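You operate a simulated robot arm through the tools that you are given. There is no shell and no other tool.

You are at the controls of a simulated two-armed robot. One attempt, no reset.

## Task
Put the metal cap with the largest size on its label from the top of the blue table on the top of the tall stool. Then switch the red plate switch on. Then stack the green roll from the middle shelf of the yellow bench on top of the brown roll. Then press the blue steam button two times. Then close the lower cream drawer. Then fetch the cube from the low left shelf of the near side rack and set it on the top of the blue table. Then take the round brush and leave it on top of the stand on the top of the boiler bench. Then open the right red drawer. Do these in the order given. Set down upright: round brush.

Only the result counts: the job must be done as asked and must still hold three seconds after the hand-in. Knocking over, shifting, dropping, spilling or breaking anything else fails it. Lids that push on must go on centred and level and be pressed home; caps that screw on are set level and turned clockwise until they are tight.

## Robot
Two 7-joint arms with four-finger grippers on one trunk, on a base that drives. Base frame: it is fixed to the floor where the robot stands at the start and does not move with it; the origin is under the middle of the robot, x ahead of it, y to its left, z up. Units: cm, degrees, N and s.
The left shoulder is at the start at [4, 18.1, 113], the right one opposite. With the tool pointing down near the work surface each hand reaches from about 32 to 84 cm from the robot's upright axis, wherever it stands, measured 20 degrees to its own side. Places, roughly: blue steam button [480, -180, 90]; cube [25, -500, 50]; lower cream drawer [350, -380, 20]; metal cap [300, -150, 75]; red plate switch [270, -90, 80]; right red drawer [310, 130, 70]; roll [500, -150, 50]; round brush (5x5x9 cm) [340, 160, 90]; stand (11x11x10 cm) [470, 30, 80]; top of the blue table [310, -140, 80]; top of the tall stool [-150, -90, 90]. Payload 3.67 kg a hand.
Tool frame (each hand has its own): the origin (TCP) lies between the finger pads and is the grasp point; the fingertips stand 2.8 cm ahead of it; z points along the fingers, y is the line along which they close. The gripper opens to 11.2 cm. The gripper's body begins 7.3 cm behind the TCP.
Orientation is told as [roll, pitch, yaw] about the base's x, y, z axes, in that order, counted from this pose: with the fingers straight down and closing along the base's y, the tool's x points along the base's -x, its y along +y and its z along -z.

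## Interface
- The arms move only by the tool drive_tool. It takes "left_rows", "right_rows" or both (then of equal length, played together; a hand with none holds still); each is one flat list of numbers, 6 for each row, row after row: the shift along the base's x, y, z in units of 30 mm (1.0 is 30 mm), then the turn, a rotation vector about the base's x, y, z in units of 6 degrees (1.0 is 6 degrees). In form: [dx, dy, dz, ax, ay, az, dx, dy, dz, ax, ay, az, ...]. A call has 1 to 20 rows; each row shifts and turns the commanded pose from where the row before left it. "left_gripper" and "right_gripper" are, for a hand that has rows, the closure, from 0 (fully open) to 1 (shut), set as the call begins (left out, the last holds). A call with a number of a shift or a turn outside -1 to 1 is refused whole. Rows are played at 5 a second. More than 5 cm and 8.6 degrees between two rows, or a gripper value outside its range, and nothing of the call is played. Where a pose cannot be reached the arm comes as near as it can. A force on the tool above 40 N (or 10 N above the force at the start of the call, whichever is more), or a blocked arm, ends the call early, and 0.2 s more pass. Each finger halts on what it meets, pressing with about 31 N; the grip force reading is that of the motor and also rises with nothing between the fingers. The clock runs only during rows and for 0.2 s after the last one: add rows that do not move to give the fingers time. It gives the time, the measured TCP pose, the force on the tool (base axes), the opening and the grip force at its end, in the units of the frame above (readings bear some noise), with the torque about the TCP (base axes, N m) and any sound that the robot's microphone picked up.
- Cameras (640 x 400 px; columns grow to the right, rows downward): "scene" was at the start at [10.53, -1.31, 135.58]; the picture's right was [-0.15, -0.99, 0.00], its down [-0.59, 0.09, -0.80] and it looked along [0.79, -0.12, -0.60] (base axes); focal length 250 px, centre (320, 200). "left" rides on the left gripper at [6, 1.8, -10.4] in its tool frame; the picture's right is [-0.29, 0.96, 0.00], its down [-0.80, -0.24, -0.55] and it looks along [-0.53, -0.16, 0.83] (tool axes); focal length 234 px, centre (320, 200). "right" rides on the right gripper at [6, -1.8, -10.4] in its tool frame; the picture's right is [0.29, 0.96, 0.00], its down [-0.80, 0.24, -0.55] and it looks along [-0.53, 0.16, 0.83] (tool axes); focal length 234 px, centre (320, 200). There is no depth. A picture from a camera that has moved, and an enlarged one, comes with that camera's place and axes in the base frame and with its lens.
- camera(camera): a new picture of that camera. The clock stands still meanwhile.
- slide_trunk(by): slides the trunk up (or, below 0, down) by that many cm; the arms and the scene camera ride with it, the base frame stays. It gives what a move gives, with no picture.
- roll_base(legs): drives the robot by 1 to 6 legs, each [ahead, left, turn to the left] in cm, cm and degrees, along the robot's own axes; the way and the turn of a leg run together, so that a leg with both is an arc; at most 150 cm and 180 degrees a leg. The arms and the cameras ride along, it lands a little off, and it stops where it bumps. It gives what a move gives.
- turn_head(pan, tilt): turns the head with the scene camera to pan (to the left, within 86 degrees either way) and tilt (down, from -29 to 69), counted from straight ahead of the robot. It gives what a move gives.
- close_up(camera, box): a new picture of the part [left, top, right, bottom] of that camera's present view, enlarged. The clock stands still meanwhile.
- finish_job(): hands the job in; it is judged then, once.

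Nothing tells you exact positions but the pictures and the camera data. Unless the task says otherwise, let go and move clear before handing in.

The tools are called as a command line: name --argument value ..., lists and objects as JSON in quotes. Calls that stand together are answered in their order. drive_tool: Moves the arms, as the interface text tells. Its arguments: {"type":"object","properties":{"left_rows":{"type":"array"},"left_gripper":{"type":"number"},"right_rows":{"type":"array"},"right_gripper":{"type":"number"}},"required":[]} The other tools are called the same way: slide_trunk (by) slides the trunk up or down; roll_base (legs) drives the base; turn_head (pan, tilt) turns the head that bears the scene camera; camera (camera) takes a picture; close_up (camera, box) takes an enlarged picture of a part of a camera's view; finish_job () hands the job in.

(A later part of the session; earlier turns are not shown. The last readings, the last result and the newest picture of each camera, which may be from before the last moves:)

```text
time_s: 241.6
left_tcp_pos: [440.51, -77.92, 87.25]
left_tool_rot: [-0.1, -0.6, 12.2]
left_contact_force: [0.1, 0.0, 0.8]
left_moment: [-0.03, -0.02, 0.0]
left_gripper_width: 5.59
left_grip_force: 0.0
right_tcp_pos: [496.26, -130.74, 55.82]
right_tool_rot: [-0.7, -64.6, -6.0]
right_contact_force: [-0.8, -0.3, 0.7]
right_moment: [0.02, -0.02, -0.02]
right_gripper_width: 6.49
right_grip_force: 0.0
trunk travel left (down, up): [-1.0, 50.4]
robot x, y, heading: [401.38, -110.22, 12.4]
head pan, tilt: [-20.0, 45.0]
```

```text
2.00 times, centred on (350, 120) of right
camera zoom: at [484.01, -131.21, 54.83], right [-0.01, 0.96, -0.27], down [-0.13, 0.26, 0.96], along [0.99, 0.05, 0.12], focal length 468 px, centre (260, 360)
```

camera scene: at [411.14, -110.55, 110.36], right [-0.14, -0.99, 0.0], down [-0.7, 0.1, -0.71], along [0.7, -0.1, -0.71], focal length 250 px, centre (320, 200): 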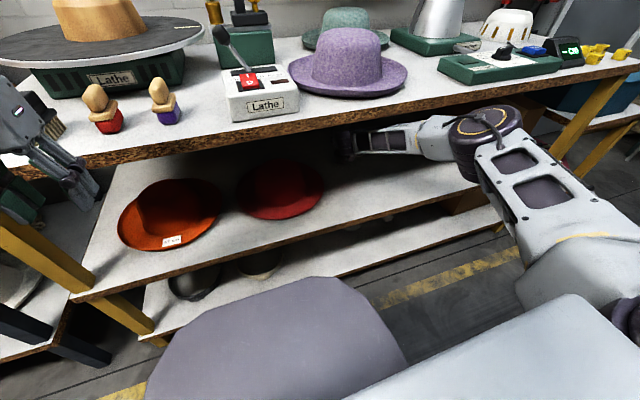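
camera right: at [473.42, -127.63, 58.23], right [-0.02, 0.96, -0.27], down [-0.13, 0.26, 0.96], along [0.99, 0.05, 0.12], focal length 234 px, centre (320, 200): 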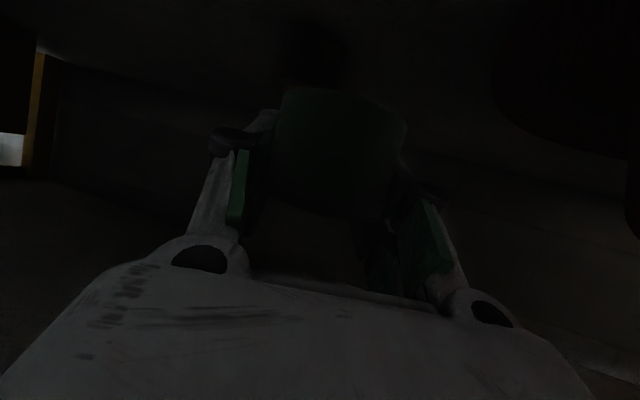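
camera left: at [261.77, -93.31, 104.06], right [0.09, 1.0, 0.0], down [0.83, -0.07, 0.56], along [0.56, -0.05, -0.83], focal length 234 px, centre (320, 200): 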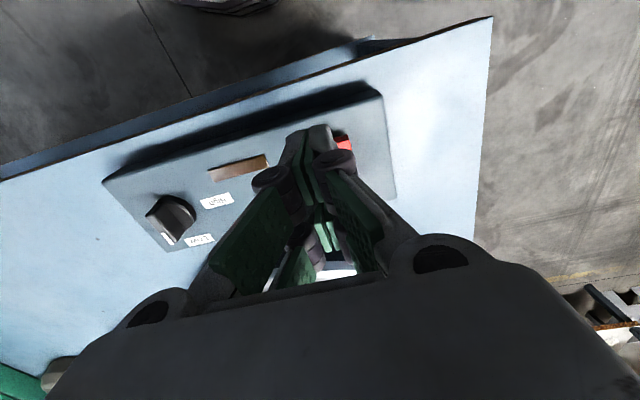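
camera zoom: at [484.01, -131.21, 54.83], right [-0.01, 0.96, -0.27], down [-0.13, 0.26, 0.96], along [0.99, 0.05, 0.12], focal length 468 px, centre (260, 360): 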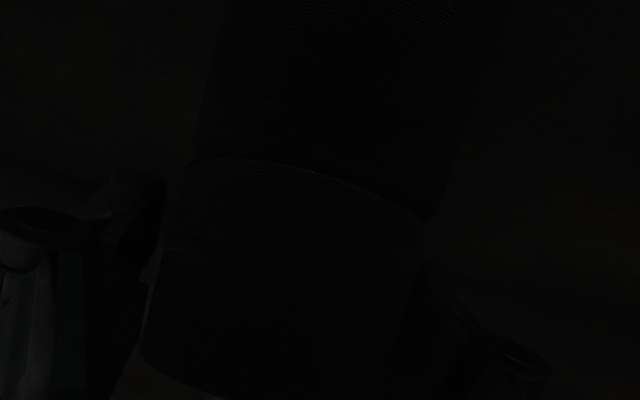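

The green roll stands on the brown one. Opening a bit more and backing straight out.

drive_tool --right_rows '[0, 0, 0, 0, 0, 0, 0, 0, 0, 0, 0, 0]' --right_gripper 0.33

drive_tool --right_rows '[-0.4, 0.04, 0, 0, 0, 0, -0.6, 0.063, 0, 0, 0, 0, -0.8, 0.083, 0, 0, 0, 0, -0.9, 0.094, 0, 0, 0, 0, -0.9, 0.094, 0.1, 0, 0, 0, -0.5, 0.05, 0.1, 0, 0, 0, 0, 0, 0, 0, 0, 0]'

camera --camera "right"

close_up --camera "right" --box '[250, 50, 410, 220]'

```text
time_s: 242.2
left_tcp_pos: [440.54, -77.86, 87.17]
left_tool_rot: [-0.2, -0.7, 12.1]
left_contact_force: [-0.5, 1.2, 0.2]
left_moment: [-0.02, 0.03, -0.02]
left_gripper_width: 5.59
left_grip_force: 0.0
right_tcp_pos: [496.19, -130.6, 55.79]
right_tool_rot: [-0.5, -64.5, -5.9]
right_contact_force: [0.0, 0.2, 0.7]
right_moment: [0.01, 0.0, -0.03]
right_gripper_width: 7.51
right_grip_force: 0.0
trunk travel left (down, up): [-1.0, 50.4]
robot x, y, heading: [401.32, -110.04, 11.9]
head pan, tilt: [-20.0, 45.0]
```

```text
time_s: 243.8
left_tcp_pos: [440.63, -77.8, 87.28]
left_tool_rot: [-0.2, -0.6, 12.2]
left_contact_force: [0.2, -0.1, -0.1]
left_moment: [0.01, 0.03, 0.0]
left_gripper_width: 5.6
left_grip_force: 0.1
right_tcp_pos: [485.16, -129.6, 56.22]
right_tool_rot: [-1.0, -64.2, -5.7]
right_contact_force: [-0.4, 0.0, 0.0]
right_moment: [-0.03, 0.01, 0.01]
right_gripper_width: 7.53
right_grip_force: 0.1
right hand out of reach, approached as far as the arm can: row 6
trunk travel left (down, up): [-1.0, 50.4]
robot x, y, heading: [401.26, -109.37, 12.1]
head pan, tilt: [-20.0, 45.0]
```

```text
taken
camera right: at [473.08, -129.98, 55.26], right [-0.01, 0.96, -0.27], down [-0.12, 0.26, 0.96], along [0.99, 0.05, 0.11], focal length 234 px, centre (320, 200)
```

right: 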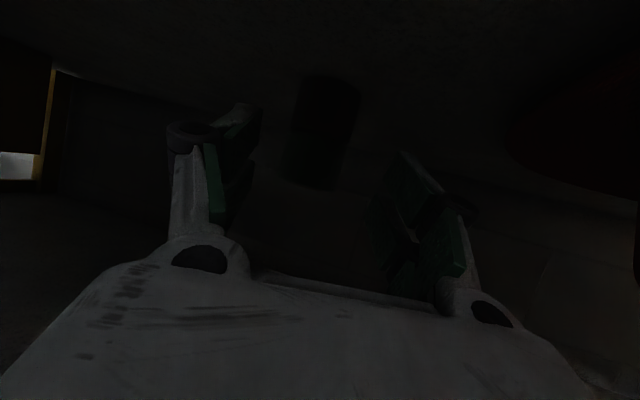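

```text
2.35 times, centred on (330, 135) of right
camera zoom: at [473.08, -129.98, 55.26], right [-0.01, 0.96, -0.27], down [-0.12, 0.26, 0.96], along [0.99, 0.05, 0.11], focal length 551 px, centre (296, 353)
```

zoom: 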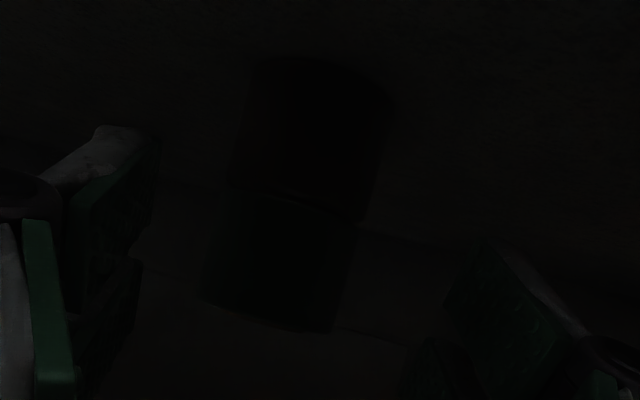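

The stack is standing (brown below, green on top). I'll back the base away and then withdraw the hand from the shelf.

roll_base --legs '[[-14, 0, 0]]'

drive_tool --right_rows '[0, 0, 0.1, 0.0875, 0.832, 0, 0, 0, 0.1, 0.0875, 0.832, 0, -0.3, 0, 0.1, 0.0875, 0.832, 0, -0.6, 0, 0, 0.0875, 0.832, 0, -0.8, 0, 0, 0.0875, 0.832, 0, -0.9, -0.1, 0, 0, 0, 0, -0.9, -0.1, 0, 0, 0, 0, -0.9, -0.1, 0, 0, 0, 0, 0, 0, 0, 0, 0, 0]'

camera --camera "scene"

```text
time_s: 245.2
left_tcp_pos: [426.81, -80.67, 87.35]
left_tool_rot: [0.0, -0.7, 12.3]
left_contact_force: [-0.2, 0.4, 0.5]
left_moment: [0.01, -0.08, 0.01]
left_gripper_width: 5.61
left_grip_force: 0.0
right_tcp_pos: [471.56, -132.42, 56.38]
right_tool_rot: [-1.0, -64.4, -5.8]
right_contact_force: [0.3, 0.2, -0.8]
right_moment: [0.01, 0.06, 0.0]
right_gripper_width: 7.5
right_grip_force: 0.0
trunk travel left (down, up): [-1.0, 50.4]
robot x, y, heading: [387.39, -113.12, 12.1]
head pan, tilt: [-20.0, 45.0]
```

```text
time_s: 247.2
left_tcp_pos: [426.88, -80.69, 87.3]
left_tool_rot: [0.0, -0.6, 12.2]
left_contact_force: [0.0, 0.5, 1.3]
left_moment: [-0.02, -0.01, -0.02]
left_gripper_width: 5.6
left_grip_force: 0.1
right_tcp_pos: [458.46, -133.24, 57.11]
right_tool_rot: [-0.9, -39.2, -5.9]
right_contact_force: [0.5, 0.7, 1.3]
right_moment: [-0.01, -0.02, -0.04]
right_gripper_width: 7.52
right_grip_force: 0.1
trunk travel left (down, up): [-1.0, 50.4]
robot x, y, heading: [387.78, -112.6, 12.2]
head pan, tilt: [-20.0, 45.0]
```

```text
taken
camera scene: at [397.5, -113.49, 110.36], right [-0.13, -0.99, 0.0], down [-0.7, 0.1, -0.71], along [0.7, -0.1, -0.71], focal length 250 px, centre (320, 200)
```

scene: 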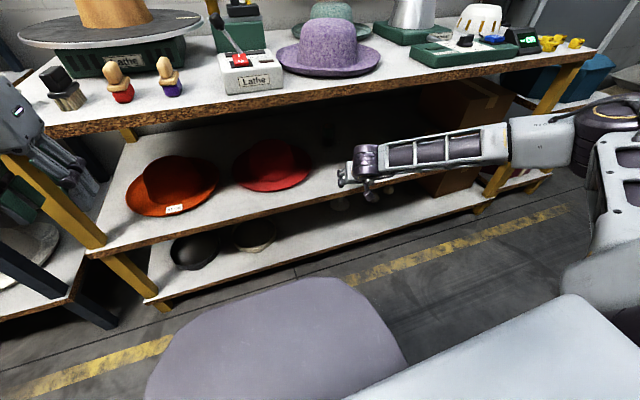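

close_up --camera "scene" --box '[300, 105, 360, 155]'

drive_tool --right_rows '[-0.9, -0.2, 0, 0, 0, 0, -0.9, -0.2, 0, 0, 0, 0, -0.3, 0, 0.9, 0, 0.8, 0, 0, 0, 1, 0, 0.8, 0, 0, 0, 1, 0, 0.8, 0, 0, 0, 1, 0, 0.8, 0, 0, 0, 1, 0, 0.8, 0, 0, 0, 1, 0, 0.8, 0, 0, 0, 1, 0, 0.8, 0, 0, 0, 1, 0, 0.8, 0, 0, 0, 1, 0, 0, 0, 0, 0, 1, 0, 0, 0, 0, 0, 1, 0, 0, 0, 0, 0, 1, 0, 0, 0]' --right_gripper 1

```text
8.00 times, centred on (330, 130) of scene
camera zoom: at [397.5, -113.49, 110.36], right [-0.13, -0.99, 0.0], down [-0.7, 0.1, -0.71], along [0.7, -0.1, -0.71], focal length 1996 px, centre (240, 760)
```

zoom: 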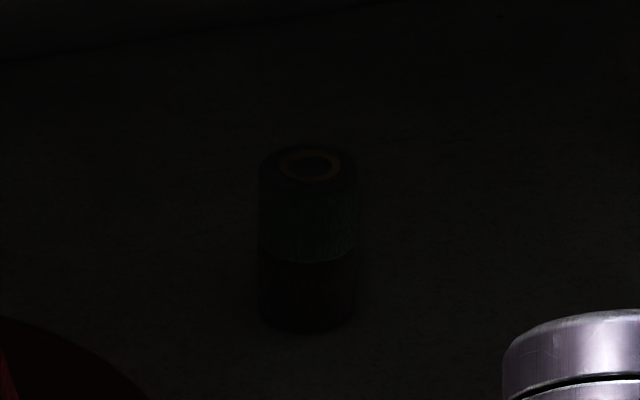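

```text
time_s: 250.2
left_tcp_pos: [426.78, -80.72, 87.26]
left_tool_rot: [-0.2, -0.7, 12.2]
left_contact_force: [0.0, 0.7, -0.9]
left_moment: [-0.02, 0.0, -0.03]
left_gripper_width: 5.62
left_grip_force: 0.0
right_tcp_pos: [452.06, -134.61, 92.79]
right_tool_rot: [-4.5, -0.9, -4.5]
right_contact_force: [0.5, 1.2, 0.2]
right_moment: [0.05, 0.02, 0.05]
right_gripper_width: 0.0
right_grip_force: 31.1
trunk travel left (down, up): [-1.0, 50.4]
robot x, y, heading: [387.58, -112.96, 12.3]
head pan, tilt: [-20.0, 45.0]
```

Excellent — the green roll stands squarely on the brown one. Next, the blue steam button: raise the trunk and shift right along the bench.

slide_trunk --by 30

roll_base --legs '[[0, -68, 0], [14, 0, 0]]'

turn_head --pan -15 --tilt 42

camera --camera "scene"

```text
time_s: 253.2
left_tcp_pos: [427.0, -80.83, 117.21]
left_tool_rot: [-0.1, -0.6, 12.3]
left_contact_force: [-0.8, 0.4, 0.3]
left_moment: [0.01, -0.03, -0.01]
left_gripper_width: 5.59
left_grip_force: 0.1
right_tcp_pos: [452.17, -134.47, 122.69]
right_tool_rot: [-4.5, -0.9, -4.4]
right_contact_force: [-0.9, -0.3, 0.2]
right_moment: [0.02, -0.04, 0.0]
right_gripper_width: 0.01
right_grip_force: 30.7
trunk travel left (down, up): [-31.0, 20.4]
robot x, y, heading: [387.53, -112.89, 12.5]
head pan, tilt: [-20.0, 45.0]
```

```text
time_s: 258.0
left_tcp_pos: [454.95, -144.38, 117.26]
left_tool_rot: [-0.1, -0.7, 12.1]
left_contact_force: [-0.1, 0.7, 0.0]
left_moment: [0.0, 0.01, -0.01]
left_gripper_width: 5.57
left_grip_force: 0.2
right_tcp_pos: [480.14, -198.25, 122.74]
right_tool_rot: [-4.5, -0.9, -4.8]
right_contact_force: [0.1, -0.5, 0.1]
right_moment: [0.01, 0.0, -0.02]
right_gripper_width: 0.0
right_grip_force: 31.0
trunk travel left (down, up): [-31.0, 20.4]
robot x, y, heading: [415.77, -176.67, 11.9]
head pan, tilt: [-20.0, 45.0]
```

```text
time_s: 258.6
left_tcp_pos: [455.15, -144.44, 117.25]
left_tool_rot: [-0.1, -0.6, 12.0]
left_contact_force: [-0.4, -0.5, 0.1]
left_moment: [0.02, 0.01, 0.01]
left_gripper_width: 5.59
left_grip_force: 0.0
right_tcp_pos: [480.29, -198.23, 122.69]
right_tool_rot: [-4.5, -0.9, -4.7]
right_contact_force: [0.2, 0.6, -0.3]
right_moment: [-0.02, 0.03, 0.0]
right_gripper_width: 0.0
right_grip_force: 30.6
trunk travel left (down, up): [-31.0, 20.4]
robot x, y, heading: [415.32, -176.34, 12.0]
head pan, tilt: [-15.0, 42.0]
```

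```text
taken
camera scene: at [426.01, -176.36, 140.7], right [-0.05, -1.0, 0.0], down [-0.67, 0.03, -0.74], along [0.74, -0.04, -0.67], focal length 250 px, centre (320, 200)
```

scene: 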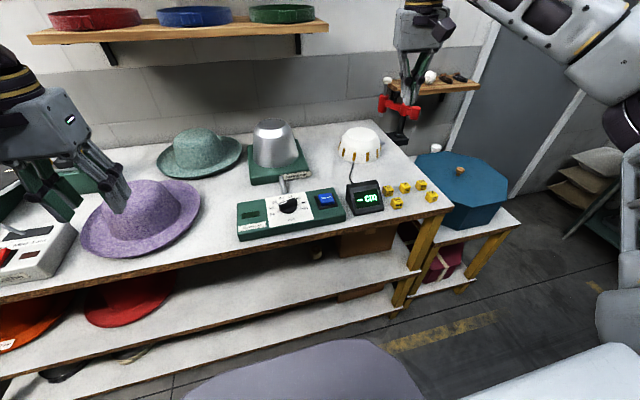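

close_up --camera "scene" --box '[225, 170, 395, 250]'

camera --camera "right"

```text
3.76 times, centred on (310, 210) of scene
camera zoom: at [426.01, -176.36, 140.7], right [-0.05, -1.0, 0.0], down [-0.67, 0.03, -0.74], along [0.74, -0.04, -0.67], focal length 939 px, centre (358, 162)
```

zoom: 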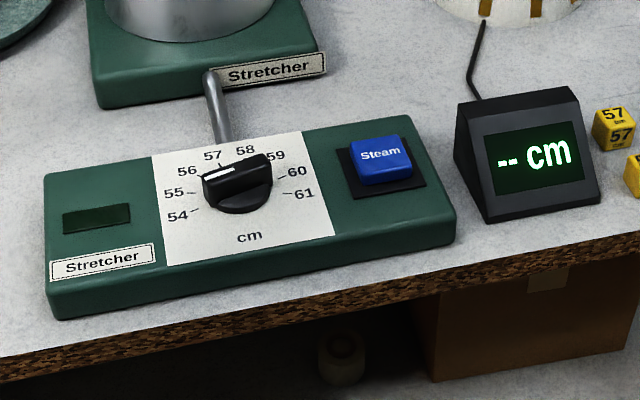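

```text
taken
camera right: at [473.94, -198.88, 133.0], right [-0.21, 0.98, -0.08], down [0.81, 0.22, 0.55], along [0.55, 0.05, -0.83], focal length 234 px, centre (320, 200)
```

right: 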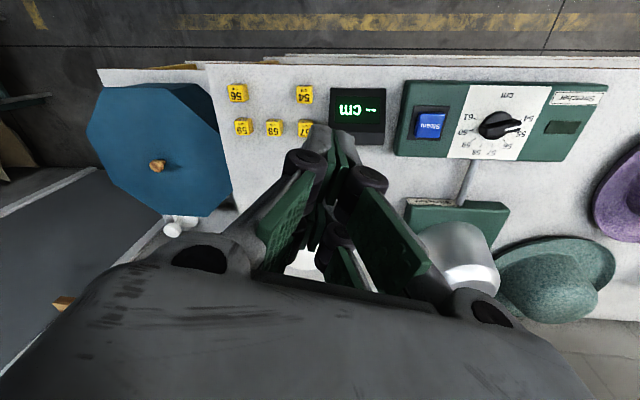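

The Steam button's top is at about (481.6,-181.3,90.8). Moving the closed right gripper above it.

drive_tool --right_rows '[0.07, 0.94, -0.3, 0.2, 0.04, 0, 0.07, 0.94, -0.3, 0.2, 0.04, 0, 0.07, 0.94, -0.3, 0.2, 0.04, 0, 0.07, 0.94, -0.3, 0.15, 0.03, 0, 0.07, 0.94, -0.3, 0, 0, 0, 0.07, 0.94, -0.3, 0, 0, 0, 0, 0, -1, 0, 0, 0, 0, 0, -1, 0, 0, 0, 0, 0, -1, 0, 0, 0, 0, 0, -1, 0, 0, 0, 0, 0, -1, 0, 0, 0, 0, 0, -1, 0, 0, 0, 0, 0, 0, 0, 0, 0]'

close_up --camera "scene" --box '[225, 150, 395, 250]'

camera --camera "right"

```text
time_s: 261.4
left_tcp_pos: [454.96, -144.43, 117.18]
left_tool_rot: [-0.1, -0.5, 11.9]
left_contact_force: [0.2, -0.5, -0.4]
left_moment: [0.0, -0.03, -0.01]
left_gripper_width: 5.59
left_grip_force: 0.1
right_tcp_pos: [481.48, -181.47, 99.38]
right_tool_rot: [-0.1, 0.3, -4.8]
right_contact_force: [0.1, -0.5, -0.4]
right_moment: [0.01, -0.01, -0.01]
right_gripper_width: 0.0
right_grip_force: 31.4
trunk travel left (down, up): [-31.0, 20.4]
robot x, y, heading: [415.79, -176.7, 12.3]
head pan, tilt: [-15.0, 42.0]
```

```text
3.76 times, centred on (310, 200) of scene
camera zoom: at [425.88, -176.36, 140.72], right [-0.05, -1.0, 0.0], down [-0.67, 0.03, -0.74], along [0.74, -0.04, -0.67], focal length 939 px, centre (358, 200)
```

zoom: 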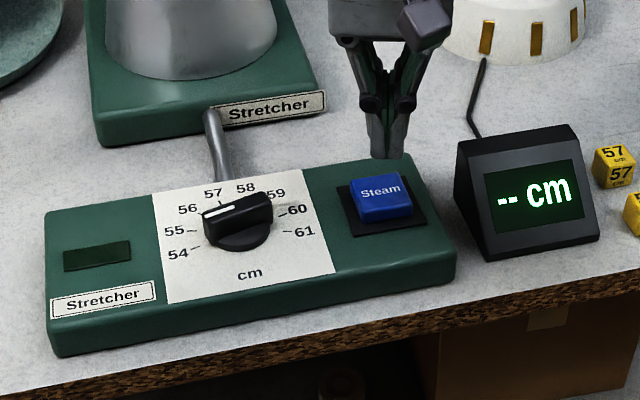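

```text
taken
camera right: at [475.26, -182.85, 109.75], right [-0.21, 0.98, 0.0], down [0.82, 0.17, 0.55], along [0.54, 0.11, -0.84], focal length 234 px, centre (320, 200)
```

right: 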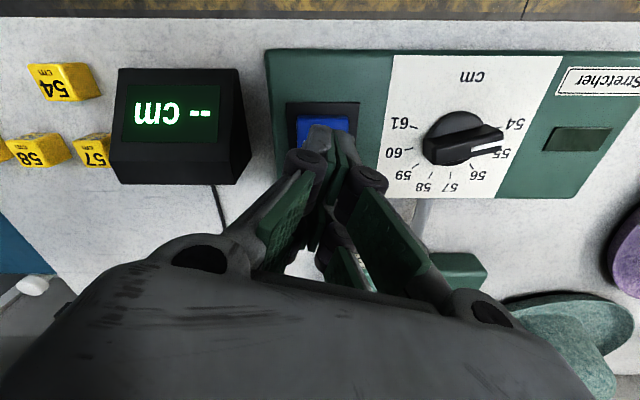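

drive_tool --right_rows '[0, 0.13, -0.8, 0, 0, 0, 0, 0, -0.7, 0, 0, 0, 0, 0, -0.2, 0, 0, 0, 0, 0, 0, 0, 0, 0]'

drive_tool --right_rows '[0, 0, -0.15, 0, 0, 0, 0, 0, 0, 0, 0, 0]'

close_up --camera "scene" --box '[260, 150, 400, 250]'

```text
time_s: 262.4
left_tcp_pos: [455.18, -144.47, 117.25]
left_tool_rot: [-0.1, -0.6, 12.0]
left_contact_force: [0.2, -0.4, 0.9]
left_moment: [0.0, -0.01, -0.01]
left_gripper_width: 5.59
left_grip_force: 0.1
right_tcp_pos: [481.48, -181.0, 94.38]
right_tool_rot: [-0.1, 0.4, -4.8]
right_contact_force: [-0.5, -0.7, 0.0]
right_moment: [0.02, 0.0, 0.01]
right_gripper_width: 0.0
right_grip_force: 31.2
trunk travel left (down, up): [-31.0, 20.4]
robot x, y, heading: [415.59, -176.5, 12.1]
head pan, tilt: [-15.0, 42.0]
```

```text
time_s: 263.1
left_tcp_pos: [455.02, -144.41, 117.26]
left_tool_rot: [-0.1, -0.6, 12.0]
left_contact_force: [0.7, 0.4, 0.2]
left_moment: [0.02, 0.03, 0.0]
left_gripper_width: 5.6
left_grip_force: 0.0
right_tcp_pos: [481.54, -181.14, 94.03]
right_tool_rot: [-0.1, 0.3, -4.9]
right_contact_force: [0.1, -0.1, 1.0]
right_moment: [0.0, 0.0, 0.05]
right_gripper_width: 0.0
right_grip_force: 31.2
trunk travel left (down, up): [-31.0, 20.4]
robot x, y, heading: [415.58, -176.31, 12.1]
head pan, tilt: [-15.0, 42.0]
```

```text
4.00 times, centred on (330, 200) of scene
camera zoom: at [425.9, -176.37, 140.71], right [-0.05, -1.0, 0.0], down [-0.67, 0.03, -0.74], along [0.74, -0.04, -0.67], focal length 998 px, centre (280, 200)
```

zoom: 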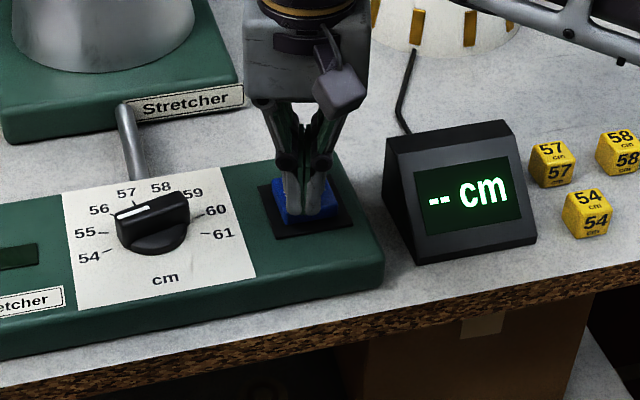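

drive_tool --right_rows '[0, 0, -0.12, 0, 0, 0, 0, 0, 0, 0, 0, 0]'

drive_tool --right_rows '[0, 0, -0.12, 0, 0, 0, 0, 0, 0, 0, 0, 0]'

close_up --camera "scene" --box '[260, 150, 400, 250]'

```text
time_s: 263.6
left_tcp_pos: [455.03, -144.42, 117.19]
left_tool_rot: [-0.1, -0.6, 12.0]
left_contact_force: [0.5, -1.4, -0.1]
left_moment: [0.02, -0.01, -0.01]
left_gripper_width: 5.63
left_grip_force: 0.0
right_tcp_pos: [481.31, -181.12, 93.48]
right_tool_rot: [0.0, 0.3, -4.8]
right_contact_force: [0.1, 0.0, 1.8]
right_moment: [0.01, -0.01, -0.01]
right_gripper_width: 0.59
right_grip_force: 35.4
trunk travel left (down, up): [-31.0, 20.4]
robot x, y, heading: [415.65, -176.38, 12.1]
head pan, tilt: [-15.0, 42.0]
```

```text
time_s: 264.2
left_tcp_pos: [455.1, -144.42, 117.32]
left_tool_rot: [0.0, -0.6, 12.0]
left_contact_force: [-0.3, -0.5, -0.6]
left_moment: [0.02, 0.0, 0.02]
left_gripper_width: 5.62
left_grip_force: 0.0
right_tcp_pos: [481.44, -181.0, 93.06]
right_tool_rot: [-0.1, 0.3, -4.8]
right_contact_force: [0.0, -0.6, 3.1]
right_moment: [-0.04, -0.02, 0.0]
right_gripper_width: 0.57
right_grip_force: 35.9
trunk travel left (down, up): [-31.0, 20.4]
robot x, y, heading: [415.87, -176.32, 12.1]
head pan, tilt: [-15.0, 42.0]
heard: click
```

```text
4.00 times, centred on (330, 200) of scene
camera zoom: at [425.88, -176.39, 140.72], right [-0.05, -1.0, 0.0], down [-0.67, 0.03, -0.74], along [0.74, -0.04, -0.67], focal length 998 px, centre (280, 200)
```

zoom: 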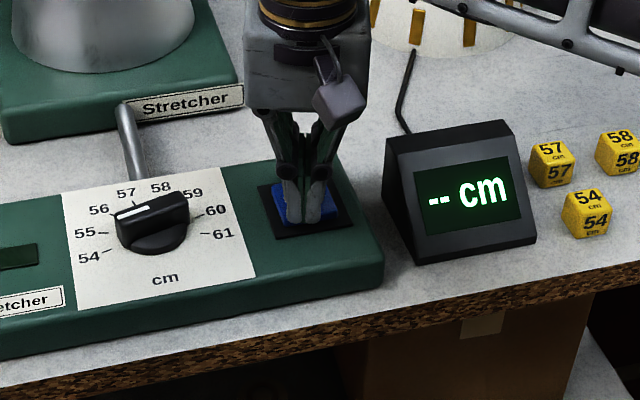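

First click heard. Releasing fully, then pressing a second time.

drive_tool --right_rows '[0, 0, 0.4, 0, 0, 0, 0, 0, 0.3, 0, 0, 0, 0, 0, 0, 0, 0, 0, 0, 0, 0, 0, 0, 0]'

drive_tool --right_rows '[0, 0, -0.4, 0, 0, 0, 0, 0, 0, 0, 0, 0]'

drive_tool --right_rows '[0, 0, -0.2, 0, 0, 0, 0, 0, 0, 0, 0, 0]'

drive_tool --right_rows '[0, 0, -0.1, 0, 0, 0, 0, 0, 0, 0, 0, 0]'

```text
time_s: 265.2
left_tcp_pos: [455.01, -144.39, 117.29]
left_tool_rot: [-0.1, -0.6, 12.0]
left_contact_force: [0.1, 0.1, -0.5]
left_moment: [0.0, -0.03, -0.01]
left_gripper_width: 5.6
left_grip_force: 0.0
right_tcp_pos: [481.4, -181.03, 95.14]
right_tool_rot: [-0.1, 0.2, -4.8]
right_contact_force: [0.0, -0.1, 0.4]
right_moment: [-0.03, -0.01, 0.02]
right_gripper_width: 0.0
right_grip_force: 35.5
trunk travel left (down, up): [-31.0, 20.4]
robot x, y, heading: [415.42, -176.64, 12.3]
head pan, tilt: [-15.0, 42.0]
```

```text
time_s: 265.9
left_tcp_pos: [454.98, -144.43, 117.15]
left_tool_rot: [0.0, -0.5, 12.1]
left_contact_force: [0.6, -0.6, 0.2]
left_moment: [-0.01, -0.02, -0.02]
left_gripper_width: 5.57
left_grip_force: 0.0
right_tcp_pos: [481.24, -181.11, 94.12]
right_tool_rot: [-0.2, 0.3, -4.9]
right_contact_force: [0.0, 0.5, 0.0]
right_moment: [-0.01, -0.02, -0.03]
right_gripper_width: 0.0
right_grip_force: 35.6
trunk travel left (down, up): [-31.0, 20.4]
robot x, y, heading: [415.86, -176.73, 12.0]
head pan, tilt: [-15.0, 42.0]
```

```text
time_s: 266.4
left_tcp_pos: [455.16, -144.35, 117.15]
left_tool_rot: [-0.1, -0.6, 12.0]
left_contact_force: [0.0, 0.2, -0.4]
left_moment: [0.0, 0.01, 0.0]
left_gripper_width: 5.61
left_grip_force: 0.0
right_tcp_pos: [481.32, -181.15, 93.52]
right_tool_rot: [-0.2, 0.4, -4.8]
right_contact_force: [0.1, 1.2, 1.4]
right_moment: [-0.03, -0.05, 0.03]
right_gripper_width: 0.61
right_grip_force: 35.3
trunk travel left (down, up): [-31.0, 20.4]
robot x, y, heading: [415.72, -176.55, 11.9]
head pan, tilt: [-15.0, 42.0]
```

```text
time_s: 267.1
left_tcp_pos: [455.03, -144.37, 117.17]
left_tool_rot: [-0.1, -0.6, 12.1]
left_contact_force: [0.6, 0.0, 0.1]
left_moment: [-0.02, -0.01, -0.02]
left_gripper_width: 5.58
left_grip_force: 0.1
right_tcp_pos: [481.35, -181.11, 93.13]
right_tool_rot: [-0.1, 0.2, -4.7]
right_contact_force: [-0.8, 0.1, 2.2]
right_moment: [-0.02, -0.02, 0.02]
right_gripper_width: 0.62
right_grip_force: 35.4
trunk travel left (down, up): [-31.0, 20.4]
robot x, y, heading: [415.28, -176.17, 11.9]
head pan, tilt: [-15.0, 42.0]
heard: click
```

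Second click heard. Raising the hand clear of the button.

drive_tool --right_rows '[0, 0, 0.5, 0, 0, 0, 0, 0, 0.8, 0, 0, 0, 0, 0, 1, 0, 0, 0, 0, 0, 1, 0, 0, 0, 0, 0, 1, 0, 0, 0, 0, 0, 1, 0, 0, 0, 0, 0, 1, 0, 0, 0, 0, 0, 1, 0, 0, 0, 0, 0, 1, 0, 0, 0, 0, 0, 1, 0, 0, 0]'

close_up --camera "scene" --box '[225, 150, 395, 250]'

turn_head --pan -75 --tilt 30

camera --camera "scene"

```text
time_s: 269.2
left_tcp_pos: [455.01, -144.39, 117.18]
left_tool_rot: [-0.2, -0.7, 12.0]
left_contact_force: [-0.7, -1.0, -0.4]
left_moment: [-0.01, -0.05, 0.03]
left_gripper_width: 5.58
left_grip_force: 0.0
right_tcp_pos: [481.32, -180.95, 121.11]
right_tool_rot: [-0.1, 0.3, -4.8]
right_contact_force: [-0.1, 1.3, 0.7]
right_moment: [0.03, -0.01, 0.01]
right_gripper_width: 0.0
right_grip_force: 35.4
trunk travel left (down, up): [-31.0, 20.4]
robot x, y, heading: [415.77, -176.58, 11.9]
head pan, tilt: [-15.0, 42.0]
```

```text
3.76 times, centred on (310, 200) of scene
camera zoom: at [425.81, -176.34, 140.72], right [-0.05, -1.0, 0.0], down [-0.67, 0.03, -0.74], along [0.74, -0.04, -0.67], focal length 939 px, centre (358, 200)
```

zoom: 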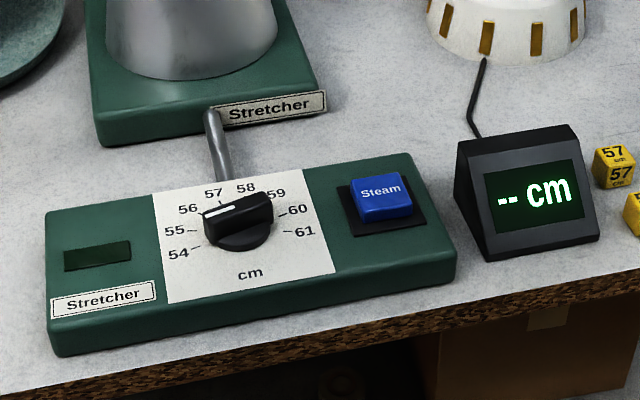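

```text
time_s: 270.6
left_tcp_pos: [455.05, -144.42, 117.16]
left_tool_rot: [0.0, -0.6, 12.0]
left_contact_force: [0.3, 0.0, -0.4]
left_moment: [-0.04, 0.01, 0.02]
left_gripper_width: 5.61
left_grip_force: 0.0
right_tcp_pos: [481.3, -180.96, 120.99]
right_tool_rot: [-0.2, 0.4, -4.8]
right_contact_force: [0.0, 0.4, 0.5]
right_moment: [0.0, -0.01, 0.01]
right_gripper_width: 0.0
right_grip_force: 36.2
trunk travel left (down, up): [-31.0, 20.4]
robot x, y, heading: [415.54, -176.45, 12.1]
head pan, tilt: [-75.0, 30.0]
```

```text
taken
camera scene: at [421.69, -183.99, 142.54], right [-0.89, -0.45, 0.0], down [-0.23, 0.45, -0.87], along [0.39, -0.77, -0.5], focal length 250 px, centre (320, 200)
```

scene: 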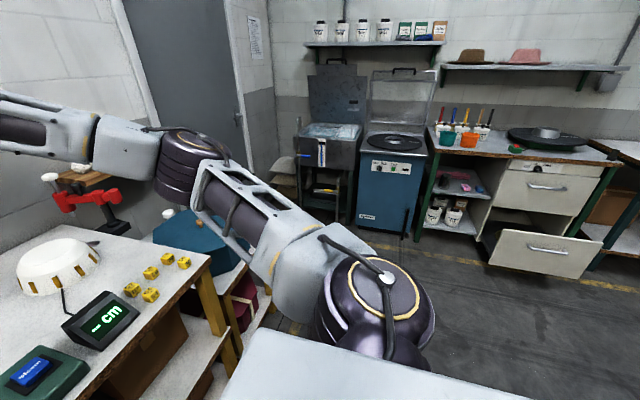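

Both presses registered. Next is the open lower cream drawer, visible at the south wall around (349,-356). I'll turn south and drive over there.

roll_base --legs '[[-6, 0, 0], [0, 0, -104], [100, 0, 0]]'

turn_head --pan -30 --tilt 35

camera --camera "scene"

```text
time_s: 281.4
left_tcp_pos: [428.3, -325.81, 117.28]
left_tool_rot: [-0.1, -0.6, -91.5]
left_contact_force: [1.1, 0.5, -1.2]
left_moment: [0.01, 0.01, 0.02]
left_gripper_width: 5.6
left_grip_force: 0.1
right_tcp_pos: [386.58, -342.8, 121.02]
right_tool_rot: [-0.2, 0.3, -108.4]
right_contact_force: [-0.2, 0.1, -0.1]
right_moment: [0.03, 0.0, 0.01]
right_gripper_width: 0.02
right_grip_force: 35.7
trunk travel left (down, up): [-31.0, 20.4]
robot x, y, heading: [406.49, -280.16, -91.4]
head pan, tilt: [-75.0, 30.0]
```

```text
time_s: 282.5
left_tcp_pos: [428.43, -325.76, 117.22]
left_tool_rot: [0.0, -0.6, -91.4]
left_contact_force: [0.5, 0.5, 0.6]
left_moment: [0.0, 0.02, -0.01]
left_gripper_width: 5.6
left_grip_force: 0.1
right_tcp_pos: [386.57, -342.78, 121.13]
right_tool_rot: [-0.1, 0.3, -108.3]
right_contact_force: [1.3, -0.2, -0.5]
right_moment: [-0.02, 0.03, -0.03]
right_gripper_width: 0.0
right_grip_force: 35.5
trunk travel left (down, up): [-31.0, 20.4]
robot x, y, heading: [406.66, -279.78, -91.6]
head pan, tilt: [-30.0, 35.0]
```

```text
taken
camera scene: at [401.64, -289.45, 141.76], right [-0.85, 0.52, 0.0], down [0.3, 0.49, -0.82], along [-0.43, -0.7, -0.57], focal length 250 px, centre (320, 200)
```

scene: 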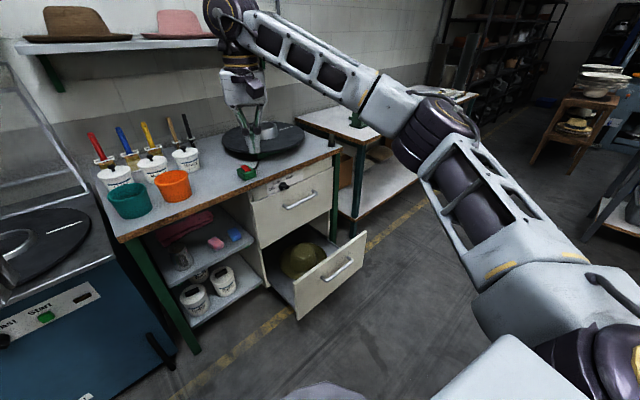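

The lower cream drawer stands open: its front panel centre is near (352,-357,36), to be pushed along heading about -77°. I'll line the robot up with it.

roll_base --legs '[[0, 0, 14], [-10, -50, 0]]'

turn_head --pan 0 --tilt 45

camera --camera "scene"

```text
time_s: 286.4
left_tcp_pos: [387.87, -320.03, 117.25]
left_tool_rot: [-0.1, -0.6, -77.1]
left_contact_force: [0.3, 0.0, -0.8]
left_moment: [0.0, 0.02, -0.01]
left_gripper_width: 5.6
left_grip_force: 0.0
right_tcp_pos: [351.81, -346.82, 121.12]
right_tool_rot: [-0.1, 0.3, -94.0]
right_contact_force: [0.1, -0.1, -0.1]
right_moment: [-0.04, 0.01, 0.01]
right_gripper_width: 0.01
right_grip_force: 36.1
trunk travel left (down, up): [-31.0, 20.4]
robot x, y, heading: [355.25, -281.28, -76.8]
head pan, tilt: [-30.0, 35.0]
```

```text
time_s: 287.4
left_tcp_pos: [388.02, -320.11, 117.23]
left_tool_rot: [-0.1, -0.6, -77.1]
left_contact_force: [-0.3, 0.2, -0.6]
left_moment: [-0.01, -0.03, -0.01]
left_gripper_width: 5.59
left_grip_force: 0.0
right_tcp_pos: [351.76, -346.89, 121.14]
right_tool_rot: [-0.1, 0.2, -93.9]
right_contact_force: [0.1, 0.0, 0.3]
right_moment: [0.03, 0.01, 0.01]
right_gripper_width: 0.0
right_grip_force: 35.3
trunk travel left (down, up): [-31.0, 20.4]
robot x, y, heading: [355.68, -280.85, -76.9]
head pan, tilt: [0.0, 45.0]
```

```text
taken
camera scene: at [357.56, -291.02, 140.28], right [-0.97, -0.22, 0.0], down [-0.16, 0.69, -0.71], along [0.16, -0.69, -0.71], focal length 250 px, centre (320, 200)
```

scene: 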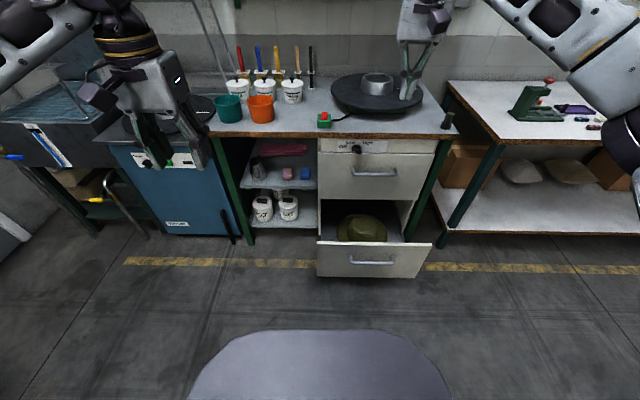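

The drawer is straight ahead (panel ≈73 cm ahead, slightly right). I'll lower the trunk and bring the closed right gripper down in front of it, tilted forward.

slide_trunk --by -30

drive_tool --right_rows '[-0.1, 0.3, 0, 0, 0, 0.94, -0.1, 0.3, -0.3, 0, 0, 0.94, -0.1, 0.3, -0.5, 0, 0, 0.94, -0.1, 0.3, -0.8, -0.9, -0.21, 0, -0.1, 0.2, -1, -0.9, -0.21, 0, -0.1, 0.2, -1, -0.9, -0.21, 0, -0.1, 0, -1, -0.9, -0.21, 0, -0.1, 0, -1, -0.9, -0.21, 0, -0.1, 0, -1, -0.9, -0.21, 0, -0.1, 0, -1, -0.9, -0.21, 0, -0.1, 0, -1, -0.9, -0.21, 0, -0.1, 0, -1, -0.9, -0.21, 0, 0, 0, -1, 0, 0, 0, 0, 0, -1, 0, 0, 0, 0, 0, -1, 0, 0, 0, 0, 0, -1, 0, 0, 0, 0, 0, 0, 0, 0, 0]'

camera --camera "scene"

camera --camera "right"

```text
time_s: 290.4
left_tcp_pos: [388.02, -319.97, 87.36]
left_tool_rot: [-0.1, -0.6, -77.2]
left_contact_force: [0.1, -0.5, 0.9]
left_moment: [-0.06, -0.01, 0.0]
left_gripper_width: 5.6
left_grip_force: 0.0
right_tcp_pos: [351.7, -346.81, 91.13]
right_tool_rot: [-0.1, 0.3, -93.9]
right_contact_force: [0.0, 0.4, 0.8]
right_moment: [0.01, 0.03, 0.03]
right_gripper_width: 0.02
right_grip_force: 35.5
trunk travel left (down, up): [-1.0, 50.4]
robot x, y, heading: [355.33, -280.91, -77.4]
head pan, tilt: [0.0, 45.0]
```

```text
time_s: 294.2
left_tcp_pos: [387.93, -320.05, 87.33]
left_tool_rot: [-0.2, -0.7, -77.1]
left_contact_force: [0.7, -0.6, 0.0]
left_moment: [-0.01, 0.01, -0.03]
left_gripper_width: 5.6
left_grip_force: 0.1
right_tcp_pos: [351.08, -337.2, 48.45]
right_tool_rot: [5.1, -43.2, -79.7]
right_contact_force: [0.2, -0.8, -0.4]
right_moment: [0.01, 0.01, 0.0]
right_gripper_width: 0.0
right_grip_force: 36.0
right hand out of reach, approached as far as the arm can: row 15, 16
trunk travel left (down, up): [-1.0, 50.4]
robot x, y, heading: [355.47, -281.11, -77.3]
head pan, tilt: [0.0, 45.0]
stopped in row 17 (right hand): the arm was blocked; the commanded pose is now the measured one
```

```text
taken
camera scene: at [357.53, -291.01, 110.35], right [-0.97, -0.22, 0.0], down [-0.16, 0.69, -0.71], along [0.16, -0.69, -0.71], focal length 250 px, centre (320, 200)
```

scene: 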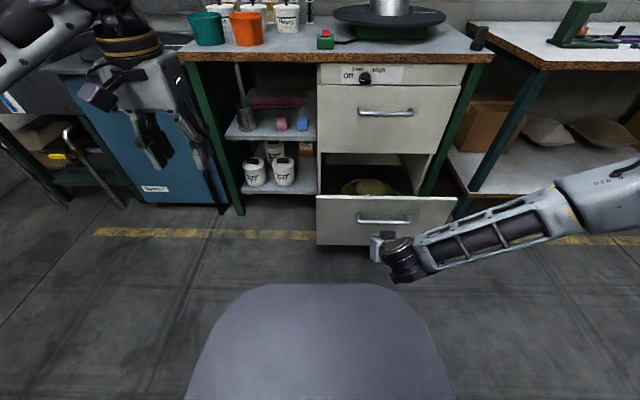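

```text
taken
camera right: at [346.2, -326.53, 51.66], right [0.89, 0.43, -0.14], down [0.22, -0.15, 0.96], along [0.4, -0.89, -0.23], focal length 234 px, centre (320, 200)
```

right: 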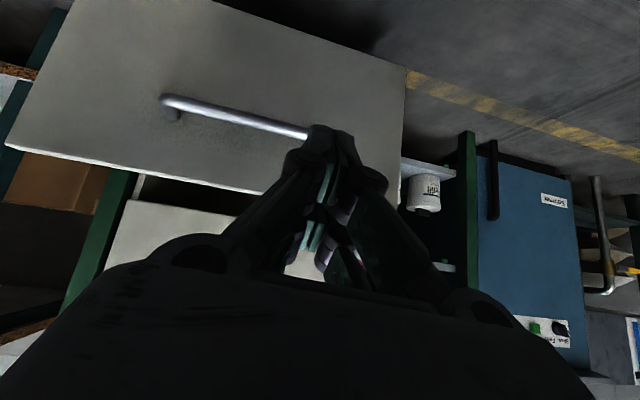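

The hand is in front of the drawer, above its handle. I'll extend close to the panel, then push by driving the base forward.

drive_tool --right_rows '[-0.18, -0.86, -0.1, 0, 0, 0, -0.18, -0.86, -0.1, 0, 0, 0, -0.18, -0.86, -0.1, 0, 0, 0, -0.18, -0.86, -0.1, 0, 0, 0, -0.18, -0.86, -0.1, 0, 0, 0, 0, 0, 0, 0, 0, 0]'

camera --camera "right"

camera --camera "scene"

```text
time_s: 295.6
left_tcp_pos: [387.81, -320.15, 87.39]
left_tool_rot: [-0.1, -0.6, -77.1]
left_contact_force: [0.2, -0.6, 0.1]
left_moment: [0.0, 0.0, -0.04]
left_gripper_width: 5.61
left_grip_force: 0.0
right_tcp_pos: [348.27, -350.11, 46.91]
right_tool_rot: [4.9, -43.3, -79.8]
right_contact_force: [1.2, -0.2, 0.0]
right_moment: [0.0, 0.04, -0.01]
right_gripper_width: 0.01
right_grip_force: 36.0
trunk travel left (down, up): [-1.0, 50.4]
robot x, y, heading: [355.17, -281.06, -77.2]
head pan, tilt: [0.0, 45.0]
```

```text
taken
camera right: at [343.47, -339.56, 50.13], right [0.89, 0.43, -0.14], down [0.22, -0.15, 0.96], along [0.39, -0.89, -0.23], focal length 234 px, centre (320, 200)
```

right: 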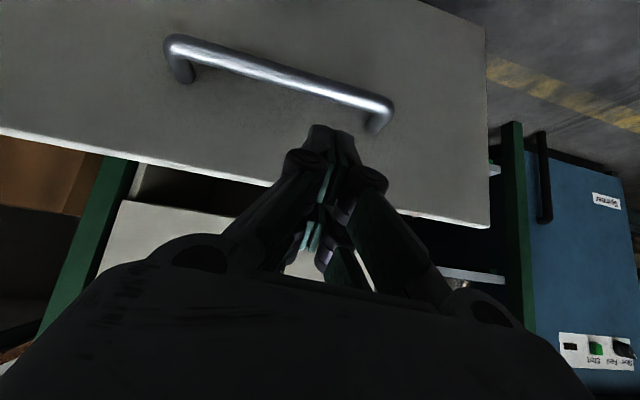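

```text
taken
camera scene: at [357.51, -291.0, 110.36], right [-0.97, -0.22, 0.0], down [-0.16, 0.69, -0.71], along [0.16, -0.69, -0.71], focal length 250 px, centre (320, 200)
```

scene: 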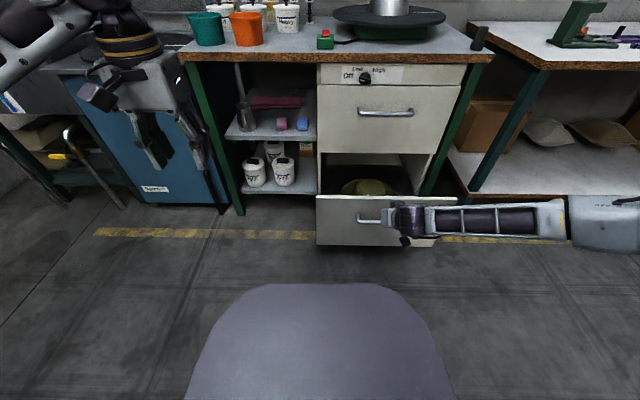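

Fingertips are aligned above the handle on the panel. Driving the base forward to push.

roll_base --legs '[[12, 0, 0]]'

camera --camera "scene"

```text
time_s: 296.9
left_tcp_pos: [390.53, -331.94, 87.24]
left_tool_rot: [-0.2, -0.5, -77.3]
left_contact_force: [-0.2, -1.4, -0.1]
left_moment: [0.04, 0.02, 0.02]
left_gripper_width: 5.57
left_grip_force: 0.1
right_tcp_pos: [350.87, -361.8, 46.76]
right_tool_rot: [4.9, -43.3, -79.7]
right_contact_force: [0.4, -0.4, 0.0]
right_moment: [0.01, 0.0, -0.04]
right_gripper_width: 0.04
right_grip_force: 35.9
trunk travel left (down, up): [-1.0, 50.4]
robot x, y, heading: [357.84, -292.84, -76.9]
head pan, tilt: [0.0, 45.0]
```

```text
taken
camera scene: at [360.2, -302.83, 110.34], right [-0.98, -0.22, 0.0], down [-0.16, 0.69, -0.71], along [0.16, -0.69, -0.71], focal length 250 px, centre (320, 200)
```

scene: 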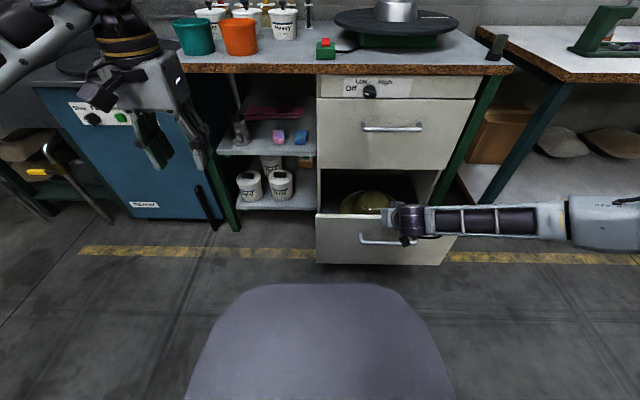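

camera --camera "right"

close_up --camera "scene" --box '[300, 160, 480, 280]'

```text
taken
camera right: at [346.12, -351.27, 50.04], right [0.89, 0.43, -0.14], down [0.22, -0.15, 0.96], along [0.39, -0.89, -0.23], focal length 234 px, centre (320, 200)
```

right: 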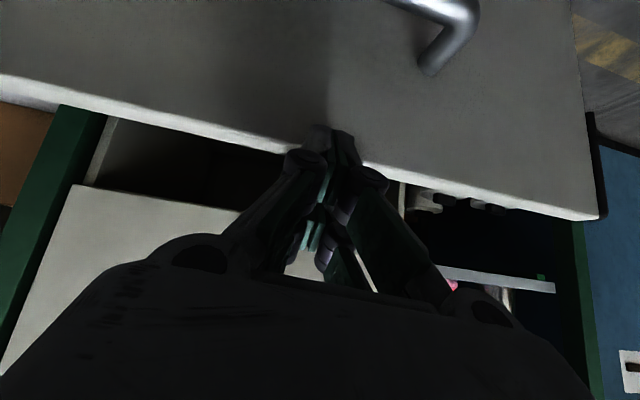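

```text
3.33 times, centred on (390, 220) of scene
camera zoom: at [360.2, -302.83, 110.34], right [-0.98, -0.22, 0.0], down [-0.16, 0.69, -0.71], along [0.16, -0.69, -0.71], focal length 832 px, centre (87, 133)
```

zoom: 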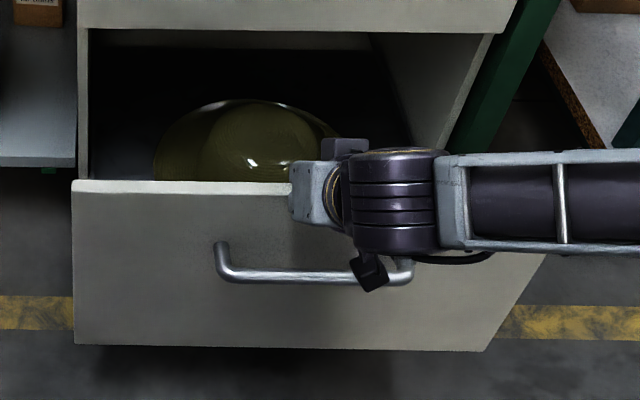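

The panel top is actually at z≈44, so my fingertips are just above it. I'll pull back, lower the hand about 6 cm, and push again.

drive_tool --right_rows '[-0.2, 0.9, 0, 0, 0, 0, -0.2, 0.9, 0, 0, 0, 0, 0, 0, -0.7, 0, 0, 0, 0, 0, -0.7, 0, 0, 0, 0, 0, -0.6, 0, 0, 0, 0, 0, 0, 0, 0, 0]'

camera --camera "right"

```text
time_s: 298.2
left_tcp_pos: [390.54, -331.77, 87.34]
left_tool_rot: [-0.1, -0.6, -77.2]
left_contact_force: [-0.4, -0.4, -0.3]
left_moment: [0.02, 0.01, -0.01]
left_gripper_width: 5.64
left_grip_force: 0.1
right_tcp_pos: [349.2, -356.56, 43.99]
right_tool_rot: [5.0, -42.8, -79.8]
right_contact_force: [-0.5, 0.0, -0.2]
right_moment: [-0.02, -0.02, -0.03]
right_gripper_width: 0.02
right_grip_force: 35.8
right hand out of reach, approached as far as the arm can: row 4, 5
trunk travel left (down, up): [-1.0, 50.4]
robot x, y, heading: [358.02, -293.02, -77.5]
head pan, tilt: [0.0, 45.0]
```

```text
taken
camera right: at [344.45, -346.02, 47.36], right [0.89, 0.43, -0.14], down [0.22, -0.16, 0.96], along [0.39, -0.89, -0.24], focal length 234 px, centre (320, 200)
```

right: 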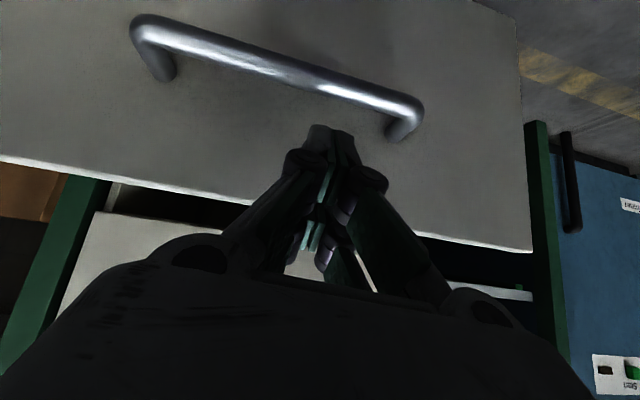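

roll_base --legs '[[-14, 0, 0]]'

drive_tool --right_rows '[0.15, -0.8, -0.4, 0, 0, 0, 0.15, -0.8, -0.4, 0, 0, 0, 0.15, -0.8, -0.4, 0, 0, 0, 0.15, -0.8, -0.3, 0, 0, 0, 0, 0, 0, 0, 0, 0]'

camera --camera "right"

```text
time_s: 299.6
left_tcp_pos: [387.34, -317.9, 87.33]
left_tool_rot: [-0.1, -0.7, -77.2]
left_contact_force: [0.4, 0.4, 0.2]
left_moment: [-0.02, 0.0, -0.01]
left_gripper_width: 5.59
left_grip_force: 0.1
right_tcp_pos: [346.01, -342.67, 44.08]
right_tool_rot: [4.9, -43.0, -79.8]
right_contact_force: [-0.7, -0.7, -0.2]
right_moment: [-0.03, 0.01, -0.03]
right_gripper_width: 0.01
right_grip_force: 35.5
trunk travel left (down, up): [-1.0, 50.4]
robot x, y, heading: [354.77, -278.86, -77.5]
head pan, tilt: [0.0, 45.0]
```

```text
time_s: 300.8
left_tcp_pos: [387.36, -317.87, 87.2]
left_tool_rot: [-0.2, -0.7, -77.2]
left_contact_force: [0.3, 0.3, 0.2]
left_moment: [-0.05, 0.01, -0.02]
left_gripper_width: 5.6
left_grip_force: 0.1
right_tcp_pos: [347.98, -352.3, 39.46]
right_tool_rot: [5.0, -42.9, -79.8]
right_contact_force: [0.3, 0.0, -0.2]
right_moment: [0.01, -0.01, -0.02]
right_gripper_width: 0.0
right_grip_force: 35.9
trunk travel left (down, up): [-1.0, 50.4]
robot x, y, heading: [354.76, -279.13, -77.4]
head pan, tilt: [0.0, 45.0]
```

```text
taken
camera right: at [343.24, -341.73, 42.78], right [0.89, 0.43, -0.14], down [0.22, -0.16, 0.96], along [0.39, -0.89, -0.24], focal length 234 px, centre (320, 200)
```

right: 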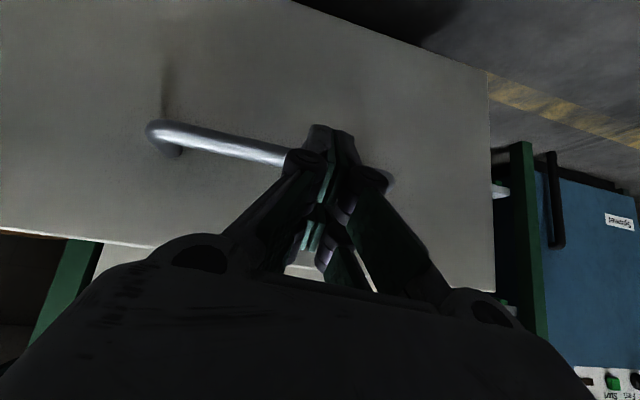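

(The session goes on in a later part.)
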